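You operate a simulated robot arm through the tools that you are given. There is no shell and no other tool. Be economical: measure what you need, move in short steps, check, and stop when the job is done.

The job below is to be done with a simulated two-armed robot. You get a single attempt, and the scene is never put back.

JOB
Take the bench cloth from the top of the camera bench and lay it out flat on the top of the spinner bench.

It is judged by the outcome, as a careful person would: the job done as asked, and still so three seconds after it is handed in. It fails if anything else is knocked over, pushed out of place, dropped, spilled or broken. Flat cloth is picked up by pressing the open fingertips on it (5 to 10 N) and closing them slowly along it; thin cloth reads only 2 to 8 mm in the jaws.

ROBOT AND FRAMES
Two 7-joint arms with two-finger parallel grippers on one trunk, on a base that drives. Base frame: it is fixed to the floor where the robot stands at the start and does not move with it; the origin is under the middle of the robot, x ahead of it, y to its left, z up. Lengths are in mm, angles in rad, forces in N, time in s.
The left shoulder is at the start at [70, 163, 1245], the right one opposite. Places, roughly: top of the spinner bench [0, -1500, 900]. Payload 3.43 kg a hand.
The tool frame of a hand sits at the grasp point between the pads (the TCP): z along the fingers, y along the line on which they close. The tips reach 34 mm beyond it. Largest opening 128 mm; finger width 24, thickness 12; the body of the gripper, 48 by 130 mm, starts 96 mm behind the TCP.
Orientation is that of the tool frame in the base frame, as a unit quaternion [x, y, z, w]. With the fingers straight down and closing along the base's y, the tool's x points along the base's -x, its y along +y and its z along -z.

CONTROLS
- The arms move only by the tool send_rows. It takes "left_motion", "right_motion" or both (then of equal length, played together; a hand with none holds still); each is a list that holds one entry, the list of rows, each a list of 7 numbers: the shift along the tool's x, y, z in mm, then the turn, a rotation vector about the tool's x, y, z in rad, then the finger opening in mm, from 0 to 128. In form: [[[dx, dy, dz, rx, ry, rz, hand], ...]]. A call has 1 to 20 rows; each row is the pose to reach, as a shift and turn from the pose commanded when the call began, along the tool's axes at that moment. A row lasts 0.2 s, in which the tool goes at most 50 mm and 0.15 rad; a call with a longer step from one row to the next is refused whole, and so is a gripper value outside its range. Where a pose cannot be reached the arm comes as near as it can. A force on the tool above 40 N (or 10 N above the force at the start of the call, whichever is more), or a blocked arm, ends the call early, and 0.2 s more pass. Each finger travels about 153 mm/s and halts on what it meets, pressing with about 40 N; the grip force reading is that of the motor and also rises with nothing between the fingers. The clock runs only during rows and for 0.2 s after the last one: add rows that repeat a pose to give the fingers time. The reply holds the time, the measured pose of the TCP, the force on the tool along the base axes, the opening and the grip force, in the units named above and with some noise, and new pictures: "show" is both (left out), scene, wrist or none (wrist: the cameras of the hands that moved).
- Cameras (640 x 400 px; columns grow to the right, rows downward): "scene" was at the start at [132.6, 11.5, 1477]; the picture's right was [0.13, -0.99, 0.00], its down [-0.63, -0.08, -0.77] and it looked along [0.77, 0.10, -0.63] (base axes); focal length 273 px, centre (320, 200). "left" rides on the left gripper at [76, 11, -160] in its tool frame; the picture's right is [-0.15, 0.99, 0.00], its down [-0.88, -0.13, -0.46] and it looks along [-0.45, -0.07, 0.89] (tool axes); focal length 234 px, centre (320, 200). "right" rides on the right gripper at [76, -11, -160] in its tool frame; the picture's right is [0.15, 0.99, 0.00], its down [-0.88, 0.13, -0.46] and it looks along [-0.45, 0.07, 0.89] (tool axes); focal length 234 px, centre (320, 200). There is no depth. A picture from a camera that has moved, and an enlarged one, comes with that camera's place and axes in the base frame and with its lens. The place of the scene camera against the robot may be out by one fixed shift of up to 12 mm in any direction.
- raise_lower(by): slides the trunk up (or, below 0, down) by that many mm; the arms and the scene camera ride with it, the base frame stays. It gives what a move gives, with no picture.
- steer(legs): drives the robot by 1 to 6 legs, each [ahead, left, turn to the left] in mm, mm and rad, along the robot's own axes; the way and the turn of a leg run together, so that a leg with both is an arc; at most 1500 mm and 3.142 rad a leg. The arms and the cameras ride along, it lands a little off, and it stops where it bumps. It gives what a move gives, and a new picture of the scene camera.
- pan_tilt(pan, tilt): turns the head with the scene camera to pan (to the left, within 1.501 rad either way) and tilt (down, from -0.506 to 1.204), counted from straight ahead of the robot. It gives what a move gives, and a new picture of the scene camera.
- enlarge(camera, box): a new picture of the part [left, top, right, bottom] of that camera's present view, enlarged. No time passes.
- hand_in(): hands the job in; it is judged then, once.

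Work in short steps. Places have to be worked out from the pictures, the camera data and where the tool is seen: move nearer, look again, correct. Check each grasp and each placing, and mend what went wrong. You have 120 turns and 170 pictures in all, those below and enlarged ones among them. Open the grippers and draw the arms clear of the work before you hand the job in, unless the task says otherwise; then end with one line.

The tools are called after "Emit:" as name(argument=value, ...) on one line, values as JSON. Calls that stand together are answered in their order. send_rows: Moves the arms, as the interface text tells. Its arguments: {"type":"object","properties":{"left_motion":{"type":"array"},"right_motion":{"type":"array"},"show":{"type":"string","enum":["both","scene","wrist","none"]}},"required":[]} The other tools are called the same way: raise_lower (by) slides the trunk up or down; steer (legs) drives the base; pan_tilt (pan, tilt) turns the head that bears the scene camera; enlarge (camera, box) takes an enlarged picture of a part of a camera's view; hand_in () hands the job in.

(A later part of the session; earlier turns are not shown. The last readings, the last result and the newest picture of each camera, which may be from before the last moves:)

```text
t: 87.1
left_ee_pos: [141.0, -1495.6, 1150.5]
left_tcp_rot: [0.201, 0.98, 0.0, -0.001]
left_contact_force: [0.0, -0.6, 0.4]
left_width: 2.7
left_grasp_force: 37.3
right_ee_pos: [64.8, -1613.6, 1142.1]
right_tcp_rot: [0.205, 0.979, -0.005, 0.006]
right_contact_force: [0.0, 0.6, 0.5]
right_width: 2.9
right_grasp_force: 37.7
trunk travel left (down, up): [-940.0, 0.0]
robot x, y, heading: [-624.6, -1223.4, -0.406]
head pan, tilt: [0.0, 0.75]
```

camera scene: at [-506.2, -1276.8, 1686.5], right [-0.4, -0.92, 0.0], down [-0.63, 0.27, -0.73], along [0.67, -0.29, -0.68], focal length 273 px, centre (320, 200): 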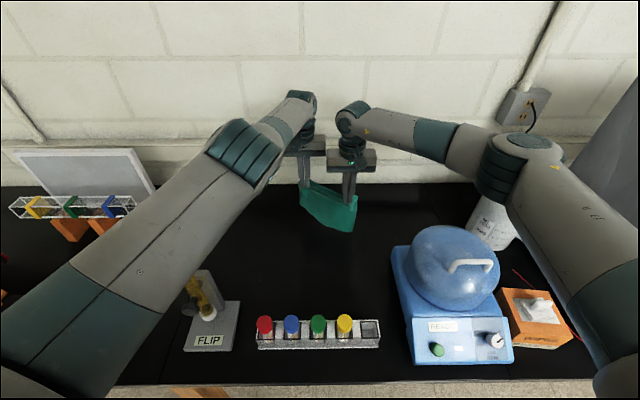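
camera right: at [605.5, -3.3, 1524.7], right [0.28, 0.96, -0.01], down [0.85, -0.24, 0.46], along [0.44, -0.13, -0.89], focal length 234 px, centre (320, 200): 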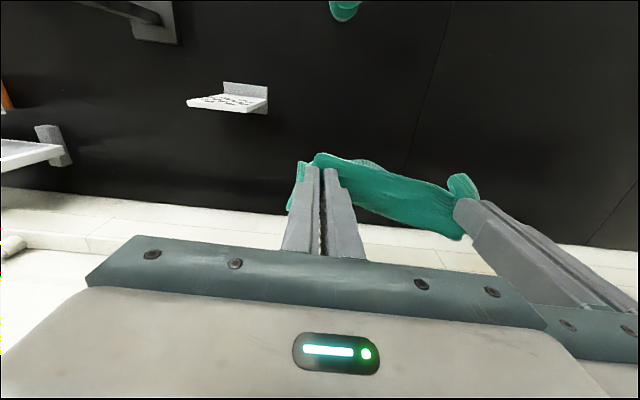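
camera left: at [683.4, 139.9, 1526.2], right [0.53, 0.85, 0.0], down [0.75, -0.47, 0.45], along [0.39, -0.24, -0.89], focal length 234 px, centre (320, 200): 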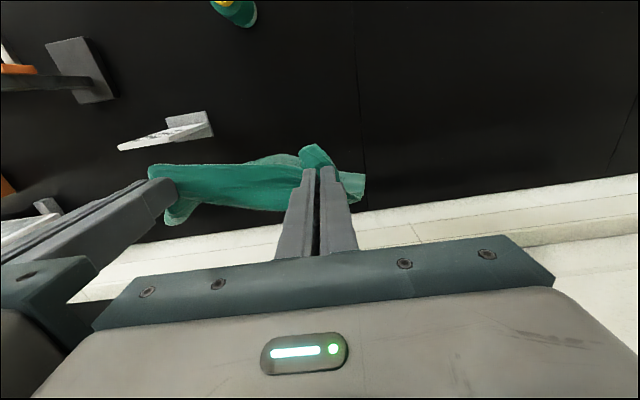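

The left arm responds upward and outward, so low positions are its limit while the trunk is at the top. I raise both hands 100 (levelling them) and lower the trunk 90, which is nearer the posture that worked at the pick.

Emit:
send_rows(right_motion=[[[0, 0, -33, 0, 0, 0, 0], [0, 0, -66, 0, 0, 0, 0], [0, 0, -100, 0, 0, 0, 0], [0, 0, -100, 0, 0, 0, 0]]], left_motion=[[[0, 0, -30, 0, 0, 0, 0], [0, 0, -60, 0, 0, 0, 0], [0, 0, -92, 0, 0, 0, 0], [0, 0, -92, 0, 0, 0, 0]]], show="none")

Emit:
raise_lower(by=-70)

Emit:
pan_tilt(pan=-0.3, tilt=0.75)

```text
t: 88.1
left_ee_pos: [144.2, -1495.0, 1241.8]
left_tcp_rot: [0.201, 0.98, -0.001, -0.002]
left_contact_force: [-1.6, -2.6, 0.2]
left_width: 2.5
left_grasp_force: 37.3
left hand out of reach, approached as far as the arm can: row 1, 2, 3, 4
right_ee_pos: [62.6, -1614.3, 1242.4]
right_tcp_rot: [0.206, 0.978, -0.006, 0.006]
right_contact_force: [1.1, 2.2, -0.5]
right_width: 3.1
right_grasp_force: 37.7
trunk travel left (down, up): [-940.0, 0.0]
robot x, y, heading: [-624.1, -1225.0, -0.409]
head pan, tilt: [0.0, 0.75]
```

```text
t: 89.2
left_ee_pos: [141.7, -1494.2, 1172.6]
left_tcp_rot: [0.2, 0.98, 0.0, -0.001]
left_contact_force: [-2.0, -2.2, -0.2]
left_width: 2.8
left_grasp_force: 37.2
right_ee_pos: [63.8, -1615.3, 1171.8]
right_tcp_rot: [0.207, 0.978, -0.005, 0.006]
right_contact_force: [1.8, 3.1, -0.2]
right_width: 2.9
right_grasp_force: 37.3
trunk travel left (down, up): [-870.0, 70.0]
robot x, y, heading: [-626.7, -1221.6, -0.41]
head pan, tilt: [0.0, 0.75]
```

```text
t: 90.0
left_ee_pos: [142.7, -1495.6, 1171.0]
left_tcp_rot: [0.201, 0.98, 0.0, -0.001]
left_contact_force: [-0.2, -2.6, -0.5]
left_width: 2.4
left_grasp_force: 37.8
right_ee_pos: [62.6, -1615.1, 1173.0]
right_tcp_rot: [0.207, 0.978, -0.006, 0.006]
right_contact_force: [1.5, 2.5, 0.4]
right_width: 2.6
right_grasp_force: 37.4
trunk travel left (down, up): [-870.0, 70.0]
robot x, y, heading: [-622.3, -1222.1, -0.406]
head pan, tilt: [-0.3, 0.75]
camera scene: at [-519.5, -1297.6, 1616.5], right [-0.65, -0.76, 0.0], down [-0.52, 0.44, -0.73], along [0.56, -0.48, -0.68], focal length 273 px, centre (320, 200)
```

scene: 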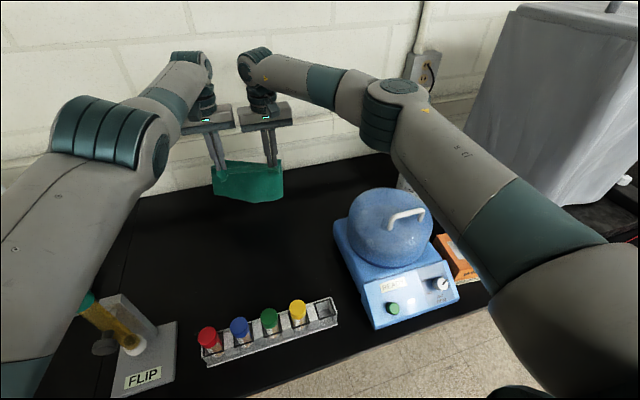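

The elbows are well clear. I draw the left back 25 mm to align with the right.

Emit:
send_rows(left_motion=[[[12, 0, 0, 0, 0, 0, 0], [25, 0, 0, 0, 0, 0, 0], [25, 0, 0, 0, 0, 0, 0]]], show="none")

```text
t: 90.8
left_ee_pos: [140.2, -1498.4, 1172.8]
left_tcp_rot: [0.201, 0.98, 0.001, -0.001]
left_contact_force: [-0.6, -0.3, -0.8]
left_width: 2.5
left_grasp_force: 37.2
left hand out of reach, approached as far as the arm can: row 1, 2, 3
right_ee_pos: [62.3, -1615.3, 1172.9]
right_tcp_rot: [0.206, 0.979, -0.006, 0.007]
right_contact_force: [1.3, -0.4, 0.4]
right_width: 2.8
right_grasp_force: 37.3
trunk travel left (down, up): [-870.0, 70.0]
robot x, y, heading: [-622.9, -1224.7, -0.408]
head pan, tilt: [-0.3, 0.75]
```

The left arm appears stuck near full extension. I try an upward-and-back move with both hands to bend its elbow.

Emit:
send_rows(left_motion=[[[0, 5, -30, 0, 0, 0, 0], [20, 5, -70, 0, 0, 0, 0], [50, 5, -110, 0, 0, 0, 0], [80, 5, -120, 0, 0, 0, 0], [80, 5, -120, 0, 0, 0, 0]]], right_motion=[[[0, 0, -30, 0, 0, 0, 0], [10, 0, -70, 0, 0, 0, 0], [30, 0, -110, 0, 0, 0, 0], [55, 0, -120, 0, 0, 0, 0], [55, 0, -120, 0, 0, 0, 0]]], show="scene")

```text
t: 92.0
left_ee_pos: [122.8, -1502.1, 1290.0]
left_tcp_rot: [0.2, 0.98, 0.0, -0.002]
left_contact_force: [-5.0, -3.5, -0.1]
left_width: 2.5
left_grasp_force: 37.0
left hand out of reach, approached as far as the arm can: row 2, 3, 4, 5
right_ee_pos: [10.1, -1592.3, 1290.1]
right_tcp_rot: [0.206, 0.978, -0.006, 0.006]
right_contact_force: [5.5, 2.3, 0.8]
right_width: 3.0
right_grasp_force: 37.2
trunk travel left (down, up): [-870.0, 70.0]
robot x, y, heading: [-626.3, -1220.8, -0.411]
head pan, tilt: [-0.3, 0.75]
camera scene: at [-519.1, -1297.7, 1616.5], right [-0.65, -0.76, 0.0], down [-0.52, 0.44, -0.73], along [0.55, -0.48, -0.68], focal length 273 px, centre (320, 200)
```

scene: 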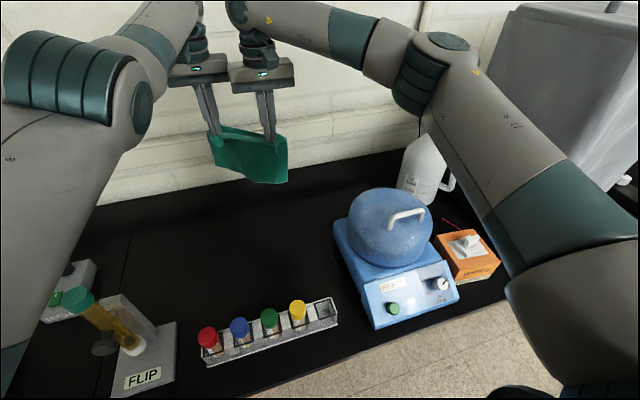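

The left elbow is bent, so a joint limit is the cause rather than extension. I try yawing the left tool 0.2 rad the way it drifted earlier, while drawing it back.

Emit:
send_rows(left_motion=[[[0, 3, 0, 0, 0, 0.1, 0], [0, 6, 0, 0, 0, 0.2, 0], [20, 8, 0, 0, 0, 0.2, 0], [40, 8, 0, 0, 0, 0.2, 0], [40, 8, 0, 0, 0, 0.2, 0]]], show="none")

```text
t: 93.2
left_ee_pos: [121.9, -1501.2, 1297.5]
left_tcp_rot: [0.297, 0.955, -0.001, -0.002]
left_contact_force: [-3.1, -0.9, -0.5]
left_width: 2.6
left_grasp_force: 37.3
left hand out of reach, approached as far as the arm can: row 3, 4, 5
right_ee_pos: [10.7, -1592.1, 1290.0]
right_tcp_rot: [0.206, 0.978, -0.007, 0.005]
right_contact_force: [2.8, 2.2, 0.1]
right_width: 2.7
right_grasp_force: 37.1
trunk travel left (down, up): [-870.0, 70.0]
robot x, y, heading: [-621.8, -1227.3, -0.407]
head pan, tilt: [-0.3, 0.75]
```

Yaw works but retraction doesn't. That fits the shoulder's inward limit, so I retract with an outward component, move the right hand left to match, and undo the yaw.

Emit:
send_rows(left_motion=[[[0, 12, 0, 0, 0, -0.05, 0], [12, 24, 0, 0, 0, -0.1, 0], [30, 32, 0, 0, 0, -0.15, 0], [48, 36, 0, 0, 0, -0.2, 0], [48, 36, 0, 0, 0, -0.2, 0]]], right_motion=[[[0, 10, 0, 0, 0, 0, 0], [0, 20, 0, 0, 0, 0, 0], [0, 30, 0, 0, 0, 0, 0], [0, 40, 0, 0, 0, 0, 0], [0, 40, 0, 0, 0, 0, 0]]], show="none")

```text
t: 94.4
left_ee_pos: [140.9, -1472.4, 1308.3]
left_tcp_rot: [0.199, 0.98, -0.001, -0.002]
left_contact_force: [-3.8, -2.0, -1.9]
left_width: 2.8
left_grasp_force: 37.5
left hand out of reach, approached as far as the arm can: row 2, 3, 4, 5
right_ee_pos: [30.0, -1554.9, 1290.0]
right_tcp_rot: [0.207, 0.978, -0.006, 0.006]
right_contact_force: [3.8, 1.1, 0.4]
right_width: 2.9
right_grasp_force: 37.4
trunk travel left (down, up): [-870.0, 70.0]
robot x, y, heading: [-626.9, -1221.9, -0.408]
head pan, tilt: [-0.3, 0.75]
```

All the stuck positions lie on one sphere about the left shoulder, so the elbow is at full extension and cannot flex radially. Lowering straight down to shoulder level cuts inside that sphere, so I lower both hands 120 vertically.

Emit:
send_rows(left_motion=[[[0, 0, 30, 0, 0, 0, 0], [0, 0, 60, 0, 0, 0, 0], [0, 0, 90, 0, 0, 0, 0], [0, 0, 110, 0, 0, 0, 0], [0, 0, 110, 0, 0, 0, 0]]], right_motion=[[[0, 0, 25, 0, 0, 0, 0], [0, 0, 50, 0, 0, 0, 0], [0, 0, 75, 0, 0, 0, 0], [0, 0, 95, 0, 0, 0, 0], [0, 0, 95, 0, 0, 0, 0]]], show="none")

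```text
t: 95.6
left_ee_pos: [151.4, -1480.9, 1198.6]
left_tcp_rot: [0.2, 0.98, -0.001, -0.002]
left_contact_force: [-11.6, -5.7, 0.3]
left_width: 2.5
left_grasp_force: 36.8
left hand out of reach, approached as far as the arm can: row 1, 2, 3, 4, 5
right_ee_pos: [28.3, -1556.4, 1196.3]
right_tcp_rot: [0.206, 0.978, -0.006, 0.007]
right_contact_force: [10.0, 4.4, -0.4]
right_width: 2.8
right_grasp_force: 38.2
trunk travel left (down, up): [-870.0, 70.0]
robot x, y, heading: [-624.9, -1225.3, -0.406]
head pan, tilt: [-0.3, 0.75]
```

Still stuck on the sphere. The earlier jam cleared after a force stop reset the arm to its measured joints, so I bring the right hand alongside and nudge the left gripper body gently against it to trigger that.

Emit:
send_rows(right_motion=[[[-20, -5, 0, 0, 0, 0, 0], [-45, -12, 0, 0, 0, 0, 0], [-70, -18, 0, 0, 0, 0, 0], [-70, -18, 0, 0, 0, 0, 0]]], show="none")

Emit:
send_rows(left_motion=[[[10, -5, 0, 0, 0, 0, 0], [20, -10, 0, 0, 0, 0, 0], [30, -15, 0, 0, 0, 0, 0], [40, -20, 0, 0, 0, 0, 0], [40, -25, 0, 0, 0, 0, 0], [40, -30, 0, 0, 0, 0, 0]]], show="none")

```text
t: 96.6
left_ee_pos: [151.7, -1481.9, 1199.2]
left_tcp_rot: [0.2, 0.98, 0.001, -0.002]
left_contact_force: [-0.8, -0.1, -0.2]
left_width: 2.5
left_grasp_force: 36.9
right_ee_pos: [86.5, -1600.2, 1195.9]
right_tcp_rot: [0.205, 0.979, -0.007, 0.007]
right_contact_force: [0.3, 0.0, 0.7]
right_width: 3.1
right_grasp_force: 37.1
trunk travel left (down, up): [-870.0, 70.0]
robot x, y, heading: [-623.6, -1229.4, -0.406]
head pan, tilt: [-0.3, 0.75]
```

```text
t: 97.3
left_ee_pos: [146.6, -1487.2, 1199.8]
left_tcp_rot: [0.195, 0.981, 0.002, 0.0]
left_contact_force: [1.3, 1.5, 0.3]
left_width: 2.5
left_grasp_force: 37.1
left hand out of reach, approached as far as the arm can: row 1, 2, 3
right_ee_pos: [84.8, -1603.2, 1196.3]
right_tcp_rot: [0.209, 0.978, -0.006, 0.005]
right_contact_force: [-0.9, -1.6, 0.1]
right_width: 2.8
right_grasp_force: 37.6
trunk travel left (down, up): [-870.0, 70.0]
robot x, y, heading: [-631.4, -1225.8, -0.414]
head pan, tilt: [-0.3, 0.75]
stopped in row 3 (left hand): the force on the tool passed its limit (the readings are from after the stop); the commanded pose is now the measured one
```

The force stop came as hoped. Now I test retracting the left 30 mm, with the right matching.

Emit:
send_rows(left_motion=[[[8, 4, 0, 0, 0, 0, 0], [16, 6, 0, 0, 0, 0, 0], [30, 6, 0, 0, 0, 0, 0], [30, 6, 0, 0, 0, 0, 0]]], right_motion=[[[4, -2, 0, 0, 0, 0, 0], [10, -2, 0, 0, 0, 0, 0], [20, -2, 0, 0, 0, 0, 0], [20, -2, 0, 0, 0, 0, 0]]], show="none")

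```text
t: 98.3
left_ee_pos: [148.2, -1486.6, 1200.4]
left_tcp_rot: [0.195, 0.981, 0.002, -0.001]
left_contact_force: [-0.5, -0.3, -0.9]
left_width: 2.7
left_grasp_force: 37.1
left hand out of reach, approached as far as the arm can: row 1, 2, 3, 4
right_ee_pos: [65.1, -1598.1, 1195.7]
right_tcp_rot: [0.209, 0.978, -0.007, 0.004]
right_contact_force: [-0.2, -0.2, 0.9]
right_width: 2.7
right_grasp_force: 37.6
trunk travel left (down, up): [-870.0, 70.0]
robot x, y, heading: [-626.4, -1226.0, -0.414]
head pan, tilt: [-0.3, 0.75]
```

The left elbow stays locked straight, but vertical moves and driving the base both work. So I'll lay the cloth by lowering with the arms and drawing back with the base. First I align the right hand and lower until the free edge should just touch.

Emit:
send_rows(left_motion=[[[0, 0, 10, 0, 0, 0, 0], [0, 0, 20, 0, 0, 0, 0], [0, 0, 29, 0, 0, 0, 0], [0, 0, 29, 0, 0, 0, 0]]], right_motion=[[[-10, -3, 8, 0, 0, 0, 0], [-20, -6, 16, 0, 0, 0, 0], [-30, -8, 25, 0, 0, 0, 0], [-30, -8, 25, 0, 0, 0, 0]]], show="none")

Emit:
pan_tilt(pan=0, tilt=0.75)

Emit:
enlarge(camera="scene", box=[220, 90, 440, 260])

```text
t: 99.3
left_ee_pos: [148.2, -1488.1, 1172.1]
left_tcp_rot: [0.195, 0.981, 0.003, -0.002]
left_contact_force: [-0.6, -0.7, -0.3]
left_width: 2.6
left_grasp_force: 36.7
right_ee_pos: [89.3, -1618.5, 1171.5]
right_tcp_rot: [0.209, 0.978, -0.007, 0.005]
right_contact_force: [0.4, 1.4, 0.9]
right_width: 2.6
right_grasp_force: 36.7
trunk travel left (down, up): [-870.0, 70.0]
robot x, y, heading: [-629.3, -1224.1, -0.409]
head pan, tilt: [-0.3, 0.75]
```

```text
t: 100.1
left_ee_pos: [148.5, -1487.5, 1170.7]
left_tcp_rot: [0.196, 0.981, 0.002, -0.002]
left_contact_force: [-1.2, -0.4, 0.4]
left_width: 2.7
left_grasp_force: 37.4
right_ee_pos: [89.0, -1618.1, 1172.7]
right_tcp_rot: [0.209, 0.978, -0.007, 0.005]
right_contact_force: [1.4, 0.5, 0.5]
right_width: 2.6
right_grasp_force: 37.2
trunk travel left (down, up): [-870.0, 70.0]
robot x, y, heading: [-627.5, -1223.8, -0.408]
head pan, tilt: [0.0, 0.75]
camera scene: at [-506.4, -1276.7, 1616.5], right [-0.4, -0.92, 0.0], down [-0.63, 0.27, -0.73], along [0.67, -0.29, -0.68], focal length 273 px, centre (320, 200)
```

scene: 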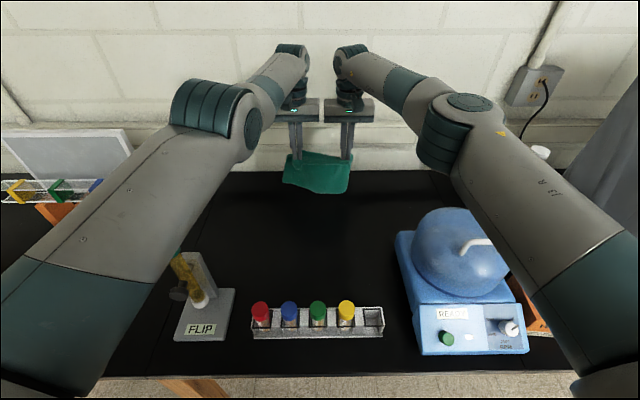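

```text
2.35 times, centred on (330, 175) of scene
camera zoom: at [-506.4, -1276.7, 1616.5], right [-0.4, -0.92, 0.0], down [-0.63, 0.27, -0.73], along [0.67, -0.29, -0.68], focal length 642 px, centre (296, 259)
```

zoom: 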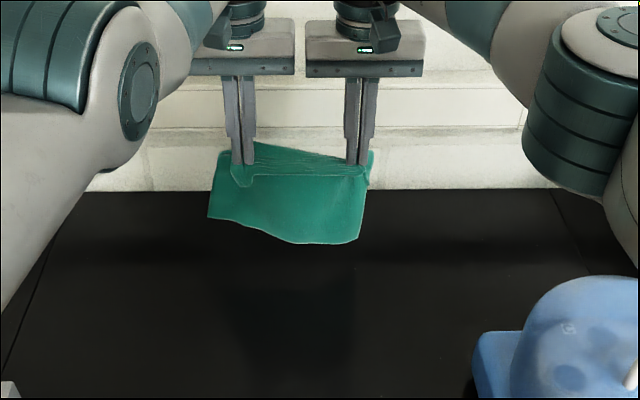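

The free edge still appears to be about 50 mm above the bench. I lower both hands 40 more and check with all cameras.

Emit:
send_rows(left_motion=[[[0, 0, 15, 0, 0, 0, 0], [0, 0, 30, 0, 0, 0, 0], [0, 0, 40, 0, 0, 0, 0], [0, 0, 40, 0, 0, 0, 0]]], right_motion=[[[0, 0, 15, 0, 0, 0, 0], [0, 0, 30, 0, 0, 0, 0], [0, 0, 40, 0, 0, 0, 0], [0, 0, 40, 0, 0, 0, 0]]], show="wrist")

Emit:
enlarge(camera="scene", box=[220, 90, 440, 260])

```text
t: 101.1
left_ee_pos: [148.9, -1486.1, 1132.9]
left_tcp_rot: [0.195, 0.981, 0.002, -0.002]
left_contact_force: [-0.6, -1.5, -0.1]
left_width: 2.6
left_grasp_force: 37.1
right_ee_pos: [92.1, -1618.2, 1130.6]
right_tcp_rot: [0.208, 0.978, -0.007, 0.006]
right_contact_force: [0.4, 1.6, -0.2]
right_width: 2.7
right_grasp_force: 37.4
trunk travel left (down, up): [-870.0, 70.0]
robot x, y, heading: [-629.5, -1224.4, -0.41]
head pan, tilt: [0.0, 0.75]
camera right: at [16.4, -1595.0, 1288.9], right [0.27, 0.96, -0.01], down [0.85, -0.23, 0.47], along [0.45, -0.14, -0.88], focal length 234 px, centre (320, 200)
camera left: at [83.9, -1448.0, 1292.4], right [0.52, 0.86, 0.0], down [0.76, -0.46, 0.45], along [0.39, -0.23, -0.89], focal length 234 px, centre (320, 200)
```

right: 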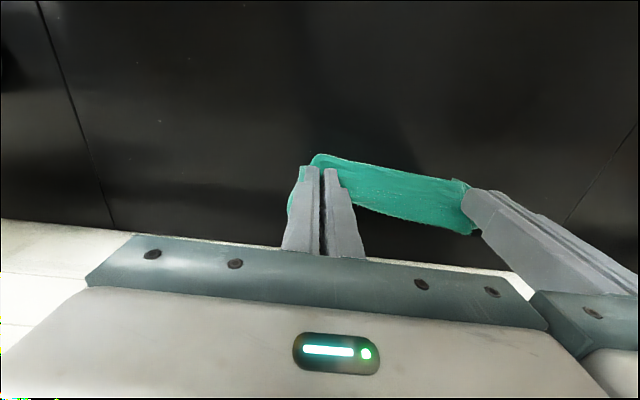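
left: 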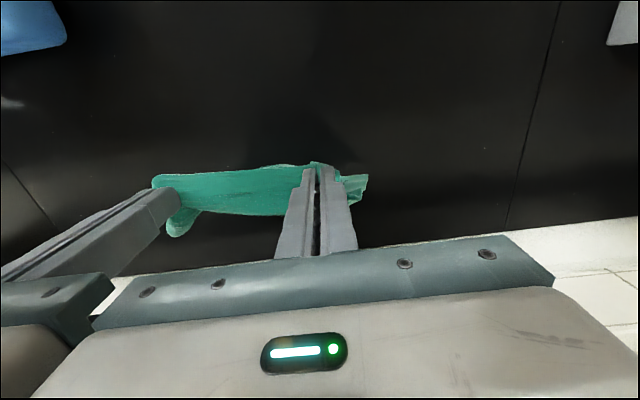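

```text
2.35 times, centred on (330, 175) of scene
camera zoom: at [-506.6, -1276.8, 1616.5], right [-0.4, -0.92, 0.0], down [-0.63, 0.27, -0.73], along [0.67, -0.29, -0.68], focal length 642 px, centre (296, 259)
```

zoom: 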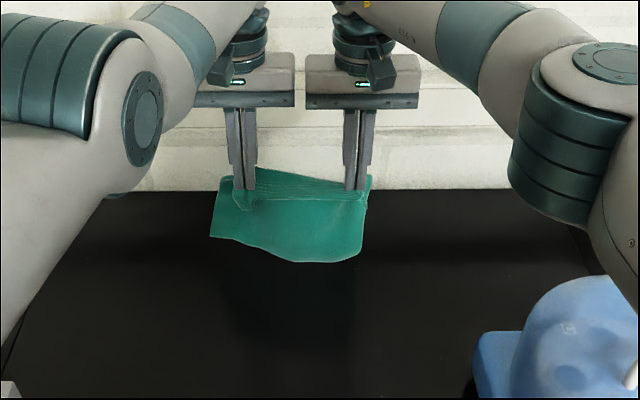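

The hanging length looks shorter than expected, so I zoom the wrist views to understand how the cloth hangs.

Emit:
enlarge(camera="right", box=[240, 110, 520, 270])

Emit:
enlarge(camera="left", box=[120, 110, 400, 270])

Emit:
enlarge(camera="scene", box=[280, 130, 370, 190])

```text
2.29 times, centred on (380, 190) of right
camera zoom: at [16.4, -1595.0, 1288.9], right [0.27, 0.96, -0.01], down [0.85, -0.23, 0.47], along [0.45, -0.14, -0.88], focal length 535 px, centre (183, 223)
```

zoom: 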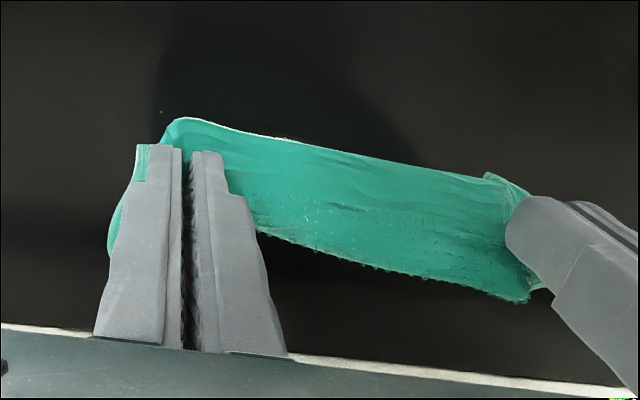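

```text
2.29 times, centred on (260, 190) of left
camera zoom: at [83.9, -1448.0, 1292.4], right [0.52, 0.86, 0.0], down [0.76, -0.46, 0.45], along [0.39, -0.23, -0.89], focal length 535 px, centre (457, 223)
```

zoom: 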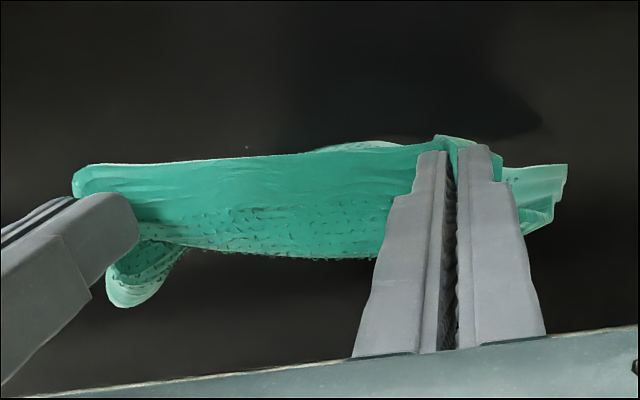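

```text
6.67 times, centred on (325, 160) of scene
camera zoom: at [-506.6, -1276.8, 1616.5], right [-0.4, -0.92, 0.0], down [-0.63, 0.27, -0.73], along [0.67, -0.29, -0.68], focal length 1820 px, centre (287, 467)
```

zoom: 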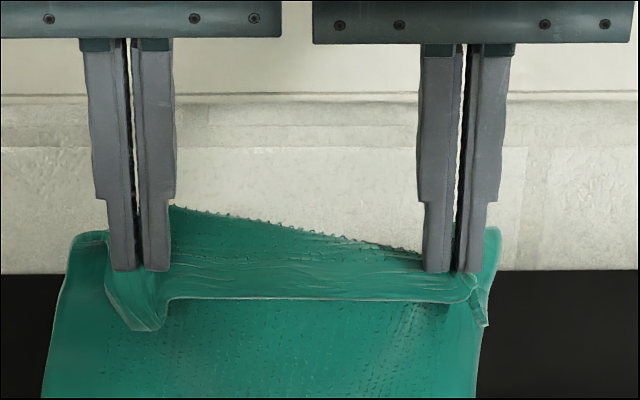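

Now it is clear: the cloth is fairly stiff, bulging wallward from the pinch and then dropping, so the free edge is about 20–30 mm above the bench. I lower 30 to touch, then draw back 40 with the base.

Emit:
send_rows(left_motion=[[[0, 0, 10, 0, 0, 0, 0], [0, 0, 20, 0, 0, 0, 0], [0, 0, 30, 0, 0, 0, 0], [0, 0, 30, 0, 0, 0, 0]]], right_motion=[[[0, 0, 10, 0, 0, 0, 0], [0, 0, 20, 0, 0, 0, 0], [0, 0, 30, 0, 0, 0, 0], [0, 0, 30, 0, 0, 0, 0]]], show="scene")

Emit:
steer(legs=[[-40, 0, 0]])

```text
t: 102.1
left_ee_pos: [147.5, -1486.6, 1102.3]
left_tcp_rot: [0.196, 0.981, 0.002, -0.001]
left_contact_force: [-1.0, -1.3, 0.2]
left_width: 2.6
left_grasp_force: 37.0
right_ee_pos: [91.3, -1618.5, 1101.4]
right_tcp_rot: [0.209, 0.978, -0.008, 0.005]
right_contact_force: [-0.6, 0.3, 0.4]
right_width: 2.8
right_grasp_force: 37.0
trunk travel left (down, up): [-870.0, 70.0]
robot x, y, heading: [-627.3, -1225.5, -0.41]
head pan, tilt: [0.0, 0.75]
camera scene: at [-506.4, -1276.7, 1616.5], right [-0.4, -0.92, 0.0], down [-0.63, 0.27, -0.73], along [0.67, -0.29, -0.68], focal length 273 px, centre (320, 200)
```

scene: 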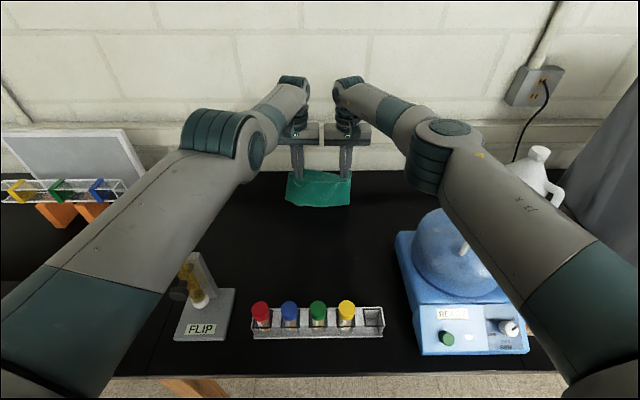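

```text
t: 103.0
left_ee_pos: [118.0, -1474.1, 1095.6]
left_tcp_rot: [0.196, 0.981, 0.003, -0.004]
left_contact_force: [-0.1, -1.3, -1.0]
left_width: 2.5
left_grasp_force: 37.3
right_ee_pos: [62.2, -1605.9, 1095.3]
right_tcp_rot: [0.209, 0.978, -0.007, 0.001]
right_contact_force: [1.0, 1.7, -1.0]
right_width: 2.5
right_grasp_force: 37.0
trunk travel left (down, up): [-870.0, 70.0]
robot x, y, heading: [-660.2, -1206.1, -0.411]
head pan, tilt: [0.0, 0.75]
camera scene: at [-532.5, -1265.5, 1615.2], right [-0.4, -0.92, 0.0], down [-0.63, 0.27, -0.73], along [0.67, -0.29, -0.69], focal length 273 px, centre (320, 200)
```

scene: 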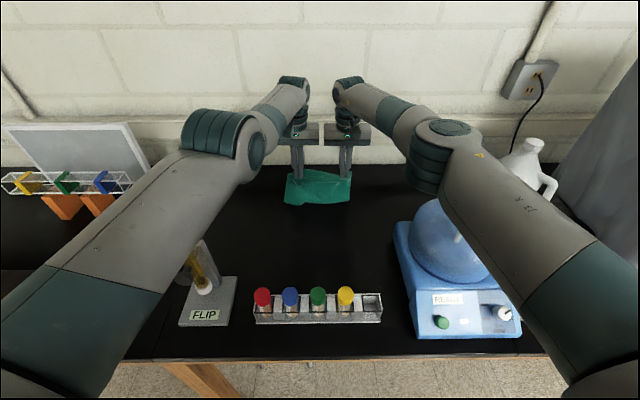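

I check the free edge closely after the first draw-back.

Emit:
enlarge(camera="scene", box=[250, 120, 390, 230])

```text
3.64 times, centred on (320, 175) of scene
camera zoom: at [-532.5, -1265.5, 1615.2], right [-0.4, -0.92, 0.0], down [-0.63, 0.27, -0.73], along [0.67, -0.29, -0.69], focal length 992 px, centre (320, 291)
```

zoom: 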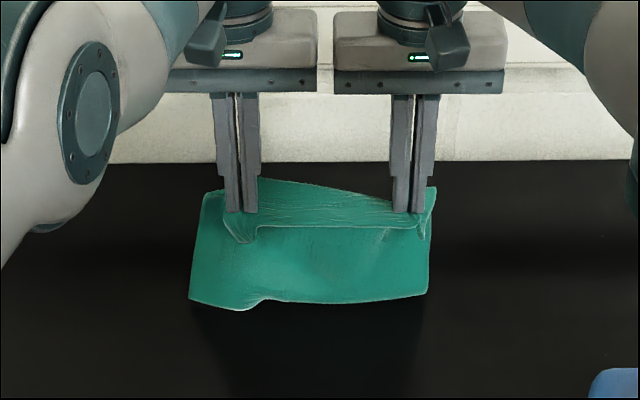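

The free edge now sits at or near the bench around depth 725. To make the sheet lean away from me before lowering, I lower just 15 and then pull back 60.

Emit:
send_rows(left_motion=[[[0, 0, 6, 0, 0, 0, 0], [0, 0, 12, 0, 0, 0, 0], [0, 0, 16, 0, 0, 0, 0]]], right_motion=[[[0, 0, 6, 0, 0, 0, 0], [0, 0, 12, 0, 0, 0, 0], [0, 0, 16, 0, 0, 0, 0]]], show="none")

Emit:
enlarge(camera="scene", box=[250, 120, 390, 230])

Emit:
steer(legs=[[-60, 0, 0]])

Emit:
enlarge(camera="scene", box=[250, 120, 390, 230])

```text
t: 103.8
left_ee_pos: [110.6, -1471.4, 1087.2]
left_tcp_rot: [0.197, 0.98, 0.002, -0.001]
left_contact_force: [-0.8, -1.0, -0.7]
left_width: 2.8
left_grasp_force: 37.3
right_ee_pos: [54.5, -1603.3, 1087.9]
right_tcp_rot: [0.209, 0.978, -0.008, 0.006]
right_contact_force: [0.4, 1.5, 0.4]
right_width: 2.8
right_grasp_force: 37.3
trunk travel left (down, up): [-870.0, 70.0]
robot x, y, heading: [-659.8, -1208.8, -0.413]
head pan, tilt: [0.0, 0.75]
```

```text
3.64 times, centred on (320, 175) of scene
camera zoom: at [-543.7, -1260.7, 1616.7], right [-0.4, -0.92, 0.0], down [-0.62, 0.27, -0.73], along [0.67, -0.29, -0.68], focal length 992 px, centre (320, 291)
```

zoom: 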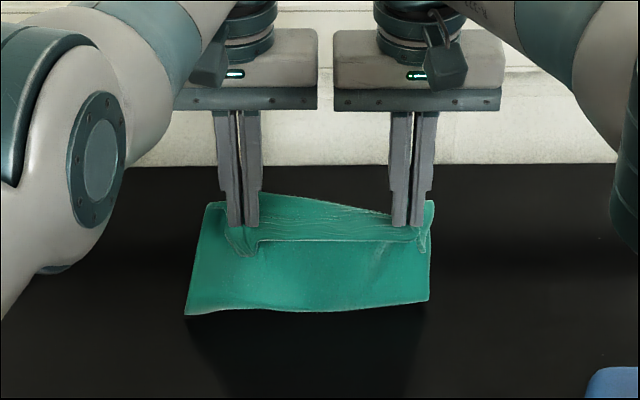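

```text
t: 104.7
left_ee_pos: [62.5, -1451.7, 1079.2]
left_tcp_rot: [0.196, 0.981, 0.003, -0.004]
left_contact_force: [0.8, -0.9, 0.7]
left_width: 2.6
left_grasp_force: 37.5
right_ee_pos: [6.6, -1582.9, 1080.3]
right_tcp_rot: [0.21, 0.978, -0.006, 0.001]
right_contact_force: [1.4, 1.6, -1.0]
right_width: 2.5
right_grasp_force: 38.0
trunk travel left (down, up): [-870.0, 70.0]
robot x, y, heading: [-713.6, -1189.4, -0.409]
head pan, tilt: [0.0, 0.75]
camera scene: at [-587.2, -1241.9, 1615.3], right [-0.4, -0.92, 0.0], down [-0.63, 0.27, -0.73], along [0.67, -0.29, -0.69], focal length 273 px, centre (320, 200)
```

scene: 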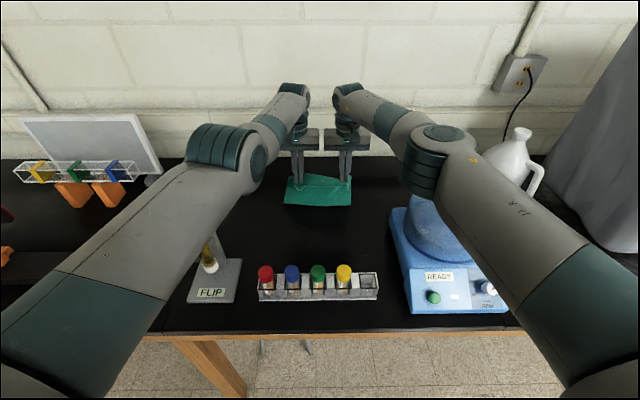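

```text
3.64 times, centred on (320, 175) of scene
camera zoom: at [-587.2, -1241.9, 1615.3], right [-0.4, -0.92, 0.0], down [-0.63, 0.27, -0.73], along [0.67, -0.29, -0.69], focal length 992 px, centre (320, 291)
```

zoom: 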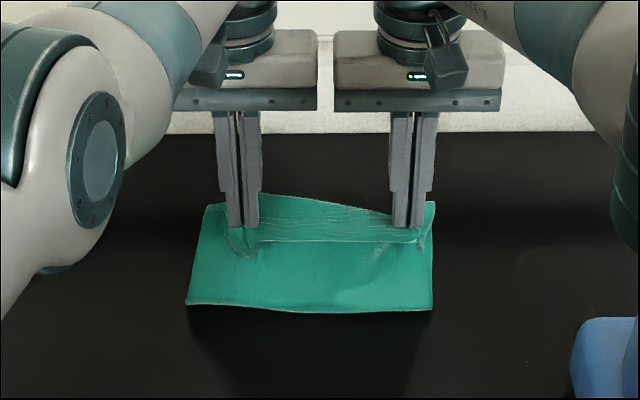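

The edge followed the hands, so it is not touching yet. I go forward 85 again and then lower 35 to make real contact.

Emit:
steer(legs=[[85, 0, 0]])

Emit:
send_rows(left_motion=[[[0, 0, 10, 0, 0, 0, 0], [0, 0, 20, 0, 0, 0, 0], [0, 0, 27, 0, 0, 0, 0], [0, 0, 27, 0, 0, 0, 0]]], right_motion=[[[0, 0, 10, 0, 0, 0, 0], [0, 0, 20, 0, 0, 0, 0], [0, 0, 27, 0, 0, 0, 0], [0, 0, 27, 0, 0, 0, 0]]], show="none")

Emit:
enlarge(camera="scene", box=[250, 120, 390, 230])

```text
t: 105.8
left_ee_pos: [131.8, -1481.6, 1087.5]
left_tcp_rot: [0.197, 0.98, 0.001, 0.0]
left_contact_force: [-0.8, -1.7, 0.3]
left_width: 2.7
left_grasp_force: 37.0
right_ee_pos: [75.3, -1613.2, 1087.7]
right_tcp_rot: [0.21, 0.978, -0.008, 0.006]
right_contact_force: [0.0, 1.2, -0.9]
right_width: 2.9
right_grasp_force: 37.2
trunk travel left (down, up): [-870.0, 70.0]
robot x, y, heading: [-638.7, -1221.2, -0.413]
head pan, tilt: [0.0, 0.75]
camera scene: at [-523.2, -1270.0, 1617.1], right [-0.4, -0.92, 0.0], down [-0.62, 0.27, -0.73], along [0.67, -0.29, -0.68], focal length 273 px, centre (320, 200)
```

scene: 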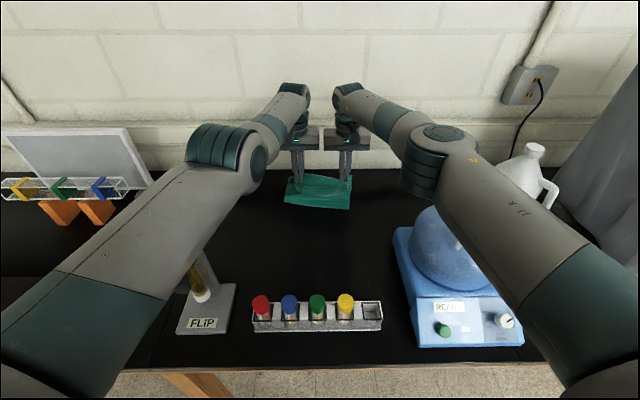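

```text
t: 106.8
left_ee_pos: [133.0, -1481.3, 1059.2]
left_tcp_rot: [0.197, 0.98, 0.002, 0.0]
left_contact_force: [-0.1, -1.5, -0.4]
left_width: 2.6
left_grasp_force: 37.3
right_ee_pos: [78.2, -1615.5, 1058.9]
right_tcp_rot: [0.21, 0.978, -0.007, 0.006]
right_contact_force: [0.1, 0.3, 0.1]
right_width: 2.9
right_grasp_force: 37.3
trunk travel left (down, up): [-870.0, 70.0]
robot x, y, heading: [-641.5, -1218.3, -0.409]
head pan, tilt: [0.0, 0.75]
```

```text
3.64 times, centred on (320, 175) of scene
camera zoom: at [-519.8, -1271.7, 1616.6], right [-0.4, -0.92, 0.0], down [-0.62, 0.27, -0.73], along [0.67, -0.29, -0.68], focal length 992 px, centre (320, 291)
```

zoom: 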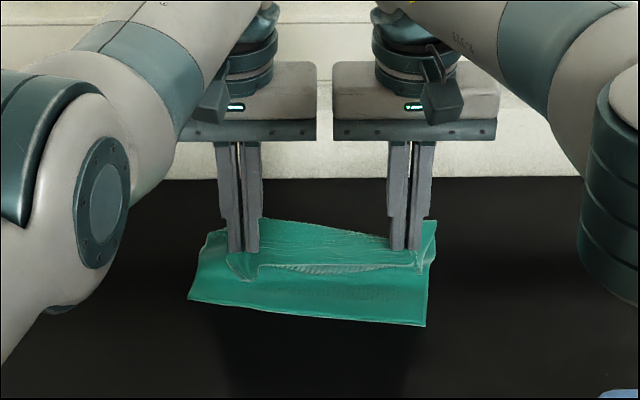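

The free edge now touches (bottom at about 732, hands at 699). I pull back 50 at this height and check that the edge stays put.

Emit:
steer(legs=[[-50, 0, 0]])

Emit:
enlarge(camera="scene", box=[250, 120, 390, 230])

```text
t: 107.7
left_ee_pos: [94.6, -1464.6, 1052.2]
left_tcp_rot: [0.197, 0.98, 0.003, -0.004]
left_contact_force: [0.1, -1.5, -1.1]
left_width: 2.6
left_grasp_force: 37.3
right_ee_pos: [40.4, -1598.0, 1052.5]
right_tcp_rot: [0.209, 0.978, -0.007, 0.001]
right_contact_force: [0.7, 1.7, -0.7]
right_width: 2.8
right_grasp_force: 37.7
trunk travel left (down, up): [-870.0, 70.0]
robot x, y, heading: [-687.9, -1201.1, -0.414]
head pan, tilt: [0.0, 0.75]
camera scene: at [-553.7, -1256.7, 1615.2], right [-0.4, -0.92, 0.0], down [-0.63, 0.27, -0.73], along [0.67, -0.29, -0.69], focal length 273 px, centre (320, 200)
```

scene: 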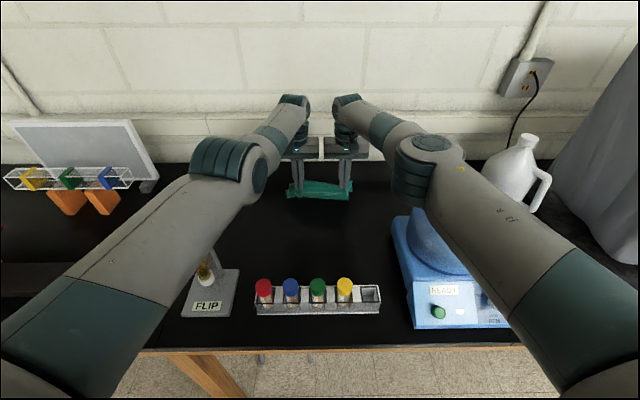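

```text
3.64 times, centred on (320, 175) of scene
camera zoom: at [-553.7, -1256.7, 1615.2], right [-0.4, -0.92, 0.0], down [-0.63, 0.27, -0.73], along [0.67, -0.29, -0.69], focal length 992 px, centre (320, 291)
```

zoom: 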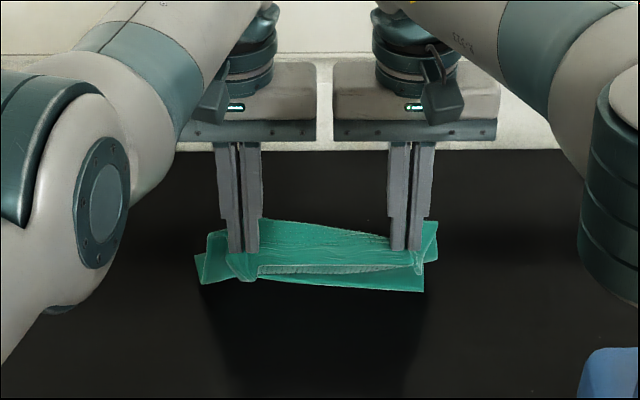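

The free edge is staying in place while the hands come back. I pull back 45 more, lower 25 and check.

Emit:
steer(legs=[[-45, 0, 0]])

Emit:
send_rows(left_motion=[[[0, 0, 8, 0, 0, 0, 0], [0, 0, 16, 0, 0, 0, 0], [0, 0, 25, 0, 0, 0, 0]]], right_motion=[[[0, 0, 8, 0, 0, 0, 0], [0, 0, 16, 0, 0, 0, 0], [0, 0, 25, 0, 0, 0, 0]]], show="wrist")

Emit:
enlarge(camera="scene", box=[250, 120, 390, 230])

```text
t: 108.6
left_ee_pos: [51.4, -1446.5, 1054.2]
left_tcp_rot: [0.196, 0.981, 0.003, -0.003]
left_contact_force: [-0.2, -2.2, -0.8]
left_width: 2.6
left_grasp_force: 37.5
right_ee_pos: [-2.5, -1579.7, 1053.7]
right_tcp_rot: [0.21, 0.978, -0.007, 0.002]
right_contact_force: [0.5, 1.1, -0.1]
right_width: 2.8
right_grasp_force: 37.4
trunk travel left (down, up): [-870.0, 70.0]
robot x, y, heading: [-725.1, -1184.3, -0.411]
head pan, tilt: [0.0, 0.75]
camera scene: at [-597.2, -1237.8, 1615.6], right [-0.4, -0.92, 0.0], down [-0.63, 0.27, -0.73], along [0.67, -0.29, -0.69], focal length 273 px, centre (320, 200)
```

scene: 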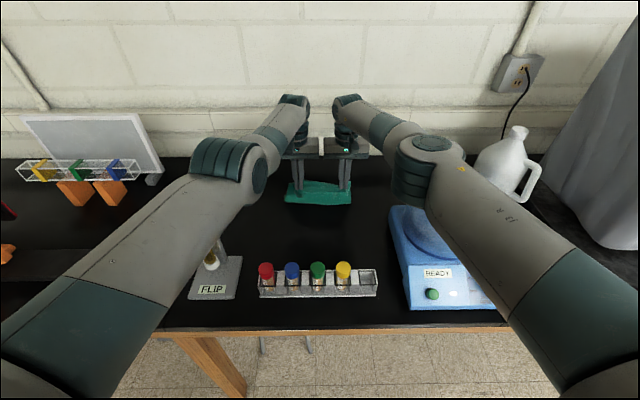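

```text
t: 109.4
left_ee_pos: [43.8, -1443.8, 1033.8]
left_tcp_rot: [0.196, 0.981, 0.002, 0.0]
left_contact_force: [-1.7, -1.3, 0.1]
left_width: 2.5
left_grasp_force: 37.5
left hand out of reach, approached as far as the arm can: row 3
right_ee_pos: [-9.3, -1577.9, 1033.6]
right_tcp_rot: [0.21, 0.978, -0.007, 0.005]
right_contact_force: [1.1, 2.5, -0.4]
right_width: 2.8
right_grasp_force: 37.2
trunk travel left (down, up): [-870.0, 70.0]
robot x, y, heading: [-724.0, -1183.0, -0.409]
head pan, tilt: [0.0, 0.75]
camera right: at [-85.2, -1554.2, 1191.7], right [0.27, 0.96, -0.01], down [0.85, -0.24, 0.47], along [0.45, -0.14, -0.88], focal length 234 px, centre (320, 200)
camera left: at [-22.1, -1403.2, 1194.5], right [0.52, 0.86, 0.0], down [0.76, -0.46, 0.45], along [0.39, -0.23, -0.89], focal length 234 px, centre (320, 200)
```

right: 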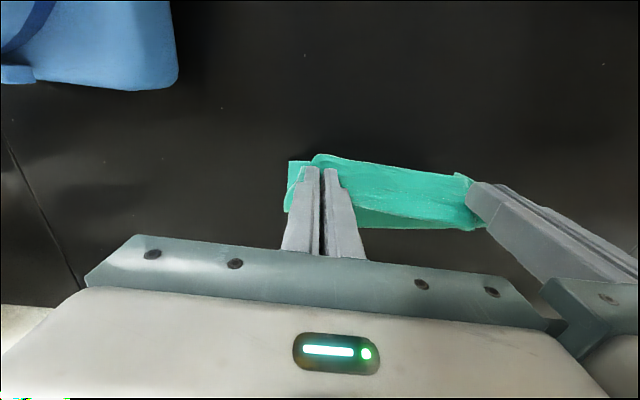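
left: 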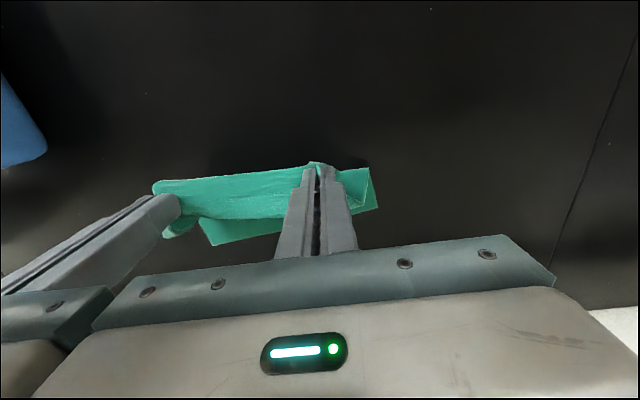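

```text
3.64 times, centred on (320, 175) of scene
camera zoom: at [-605.8, -1234.1, 1616.7], right [-0.4, -0.92, 0.0], down [-0.62, 0.27, -0.73], along [0.67, -0.29, -0.68], focal length 992 px, centre (320, 291)
```

zoom: 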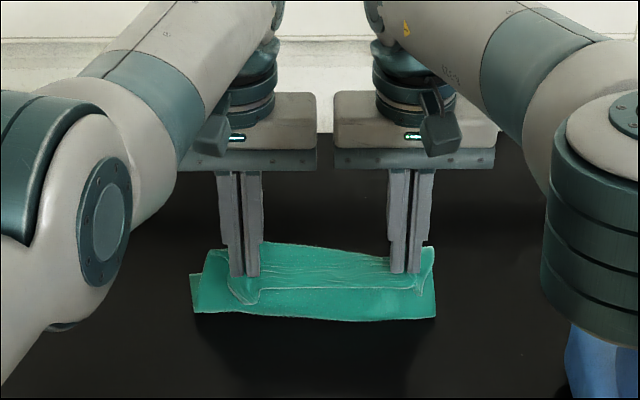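

The wrist view shows the free edge stayed at a depth of about 700 with the sheet's belly lying on the bench, so the lay is working. I pull back 60 more, then lower with the trunk.

Emit:
steer(legs=[[-60, 0, 0]])

Emit:
enlarge(camera="left", box=[120, 110, 420, 280])

Emit:
enlarge(camera="scene", box=[250, 120, 390, 230])

```text
t: 110.4
left_ee_pos: [-2.3, -1421.8, 1027.9]
left_tcp_rot: [0.197, 0.98, 0.003, -0.005]
left_contact_force: [0.1, -2.8, -0.4]
left_width: 2.4
left_grasp_force: 37.6
right_ee_pos: [-56.5, -1558.0, 1027.0]
right_tcp_rot: [0.209, 0.978, -0.007, 0.001]
right_contact_force: [1.8, 1.7, -0.7]
right_width: 2.4
right_grasp_force: 37.2
trunk travel left (down, up): [-870.0, 70.0]
robot x, y, heading: [-778.2, -1158.1, -0.417]
head pan, tilt: [0.0, 0.75]
camera scene: at [-647.9, -1215.7, 1615.3], right [-0.4, -0.92, 0.0], down [-0.63, 0.27, -0.73], along [0.67, -0.29, -0.69], focal length 273 px, centre (320, 200)
```

scene: 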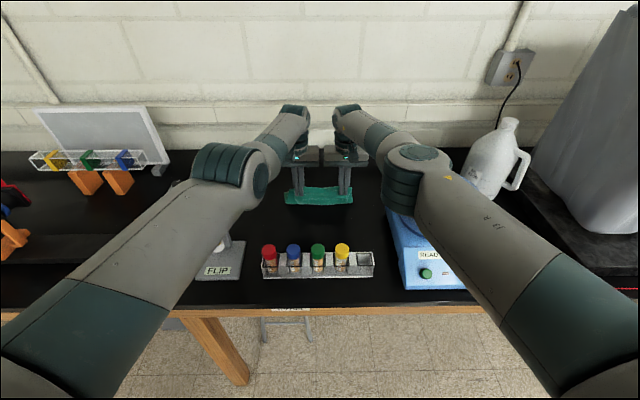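

```text
2.13 times, centred on (270, 195) of left
camera zoom: at [-66.9, -1383.3, 1188.4], right [0.52, 0.86, 0.0], down [0.77, -0.46, 0.45], along [0.38, -0.23, -0.9], focal length 500 px, centre (427, 211)
```

zoom: 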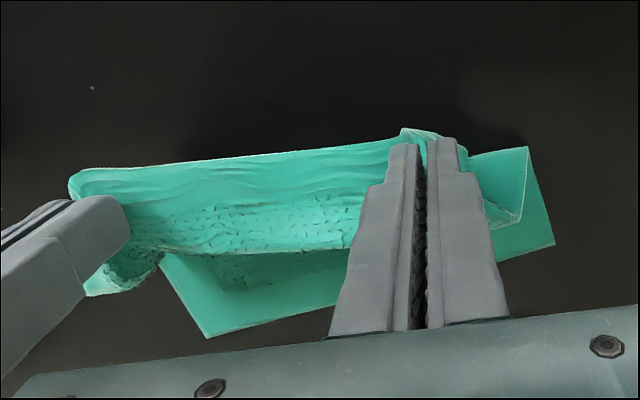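

```text
3.64 times, centred on (320, 175) of scene
camera zoom: at [-647.9, -1215.7, 1615.3], right [-0.4, -0.92, 0.0], down [-0.63, 0.27, -0.73], along [0.67, -0.29, -0.69], focal length 992 px, centre (320, 291)
```

zoom: 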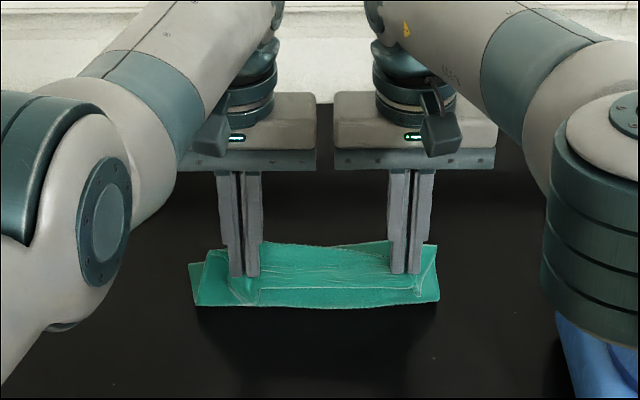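

The sheet is in a gentle S with its far part on the bench, so pulling back further will unroll it. I pull back 60 more at this height.

Emit:
steer(legs=[[-60, 0, 0]])

Emit:
enlarge(camera="left", box=[120, 110, 420, 280])

```text
t: 111.4
left_ee_pos: [-58.9, -1398.0, 1029.3]
left_tcp_rot: [0.197, 0.98, 0.003, -0.005]
left_contact_force: [-0.7, -1.6, -0.8]
left_width: 2.6
left_grasp_force: 37.4
right_ee_pos: [-111.6, -1533.5, 1027.1]
right_tcp_rot: [0.21, 0.978, -0.007, 0.002]
right_contact_force: [1.6, 2.3, -0.1]
right_width: 3.1
right_grasp_force: 37.4
trunk travel left (down, up): [-870.0, 70.0]
robot x, y, heading: [-830.2, -1134.4, -0.412]
head pan, tilt: [0.0, 0.75]
camera scene: at [-703.6, -1191.4, 1615.6], right [-0.4, -0.92, 0.0], down [-0.63, 0.27, -0.73], along [0.67, -0.29, -0.69], focal length 273 px, centre (320, 200)
```

scene: 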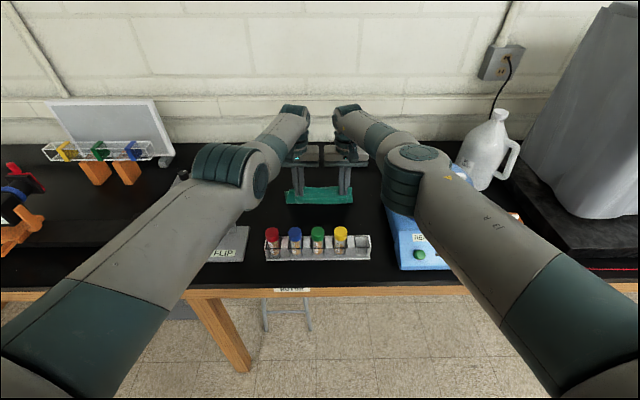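

```text
2.13 times, centred on (270, 195) of left
camera zoom: at [-122.2, -1359.5, 1189.0], right [0.52, 0.86, 0.0], down [0.77, -0.46, 0.45], along [0.38, -0.23, -0.89], focal length 500 px, centre (427, 211)
```

zoom: 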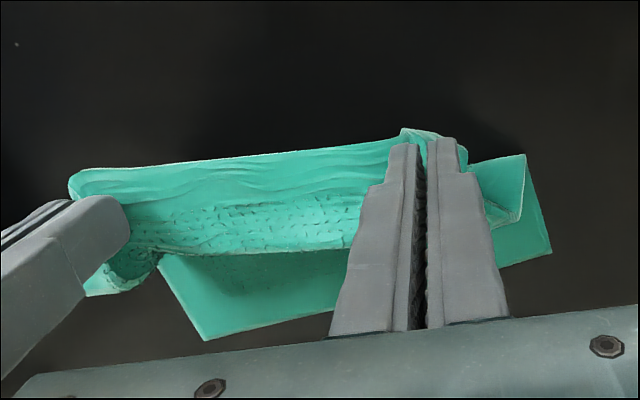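

The whole cloth slid along unchanged: the clamp makes it leave the fingers horizontally, and this slow drag doesn't unroll the S. I need proper control of the left arm, and moving it inward should let its elbow flex. I lift clear, go forward, shift the base left 60, then move both hands right 60.

Emit:
raise_lower(by=70)

Emit:
steer(legs=[[110, 0, 0], [0, 60, 0]])

Emit:
send_rows(left_motion=[[[0, -12, -10, 0, 0, 0, 0], [0, -24, -20, 0, 0, 0, 0], [5, -36, -30, 0, 0, 0, 0], [10, -48, -40, 0, 0, 0, 0], [20, -60, -50, 0, 0, 0, 0], [30, -60, -50, 0, 0, 0, 0], [30, -60, -50, 0, 0, 0, 0]]], right_motion=[[[0, -13, -10, 0, 0, 0, 0], [0, -26, -20, 0, 0, 0, 0], [0, -38, -30, 0, 0, 0, 0], [0, -50, -40, 0, 0, 0, 0], [0, -62, -50, 0, 0, 0, 0], [10, -62, -50, 0, 0, 0, 0], [10, -62, -50, 0, 0, 0, 0]]], show="none")

```text
t: 112.5
left_ee_pos: [-62.9, -1397.4, 1101.6]
left_tcp_rot: [0.197, 0.98, 0.003, -0.002]
left_contact_force: [-1.4, -1.4, 0.1]
left_width: 2.4
left_grasp_force: 37.5
right_ee_pos: [-114.9, -1532.1, 1102.1]
right_tcp_rot: [0.211, 0.977, -0.006, 0.004]
right_contact_force: [2.1, 2.5, -0.1]
right_width: 2.5
right_grasp_force: 37.4
trunk travel left (down, up): [-940.0, 0.0]
robot x, y, heading: [-829.5, -1140.1, -0.411]
head pan, tilt: [0.0, 0.75]
```

```text
t: 114.2
left_ee_pos: [51.7, -1395.1, 1105.5]
left_tcp_rot: [0.2, 0.98, 0.004, 0.0]
left_contact_force: [-1.7, -2.3, -0.6]
left_width: 2.2
left_grasp_force: 37.4
right_ee_pos: [-0.3, -1530.6, 1104.1]
right_tcp_rot: [0.213, 0.977, -0.004, 0.007]
right_contact_force: [0.7, 1.1, 0.5]
right_width: 2.9
right_grasp_force: 38.2
trunk travel left (down, up): [-940.0, 0.0]
robot x, y, heading: [-709.5, -1126.2, -0.416]
head pan, tilt: [0.0, 0.75]
camera scene: at [-596.6, -1187.0, 1686.9], right [-0.4, -0.91, -0.01], down [-0.62, 0.28, -0.73], along [0.67, -0.29, -0.68], focal length 273 px, centre (320, 200)
```

scene: 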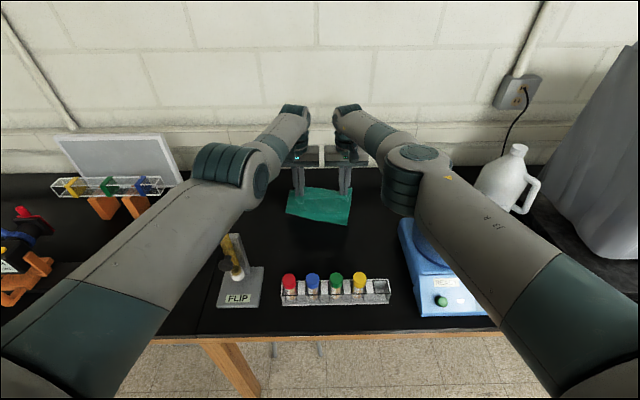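

```text
t: 115.8
left_ee_pos: [7.2, -1433.7, 1152.6]
left_tcp_rot: [0.199, 0.98, 0.001, -0.002]
left_contact_force: [-0.5, -2.6, -0.1]
left_width: 2.3
left_grasp_force: 37.4
left hand out of reach, approached as far as the arm can: row 2
right_ee_pos: [-31.2, -1576.1, 1152.7]
right_tcp_rot: [0.212, 0.977, -0.007, 0.004]
right_contact_force: [1.1, 2.8, -0.4]
right_width: 2.8
right_grasp_force: 38.0
trunk travel left (down, up): [-940.0, 0.0]
robot x, y, heading: [-707.8, -1126.1, -0.416]
head pan, tilt: [0.0, 0.75]
```

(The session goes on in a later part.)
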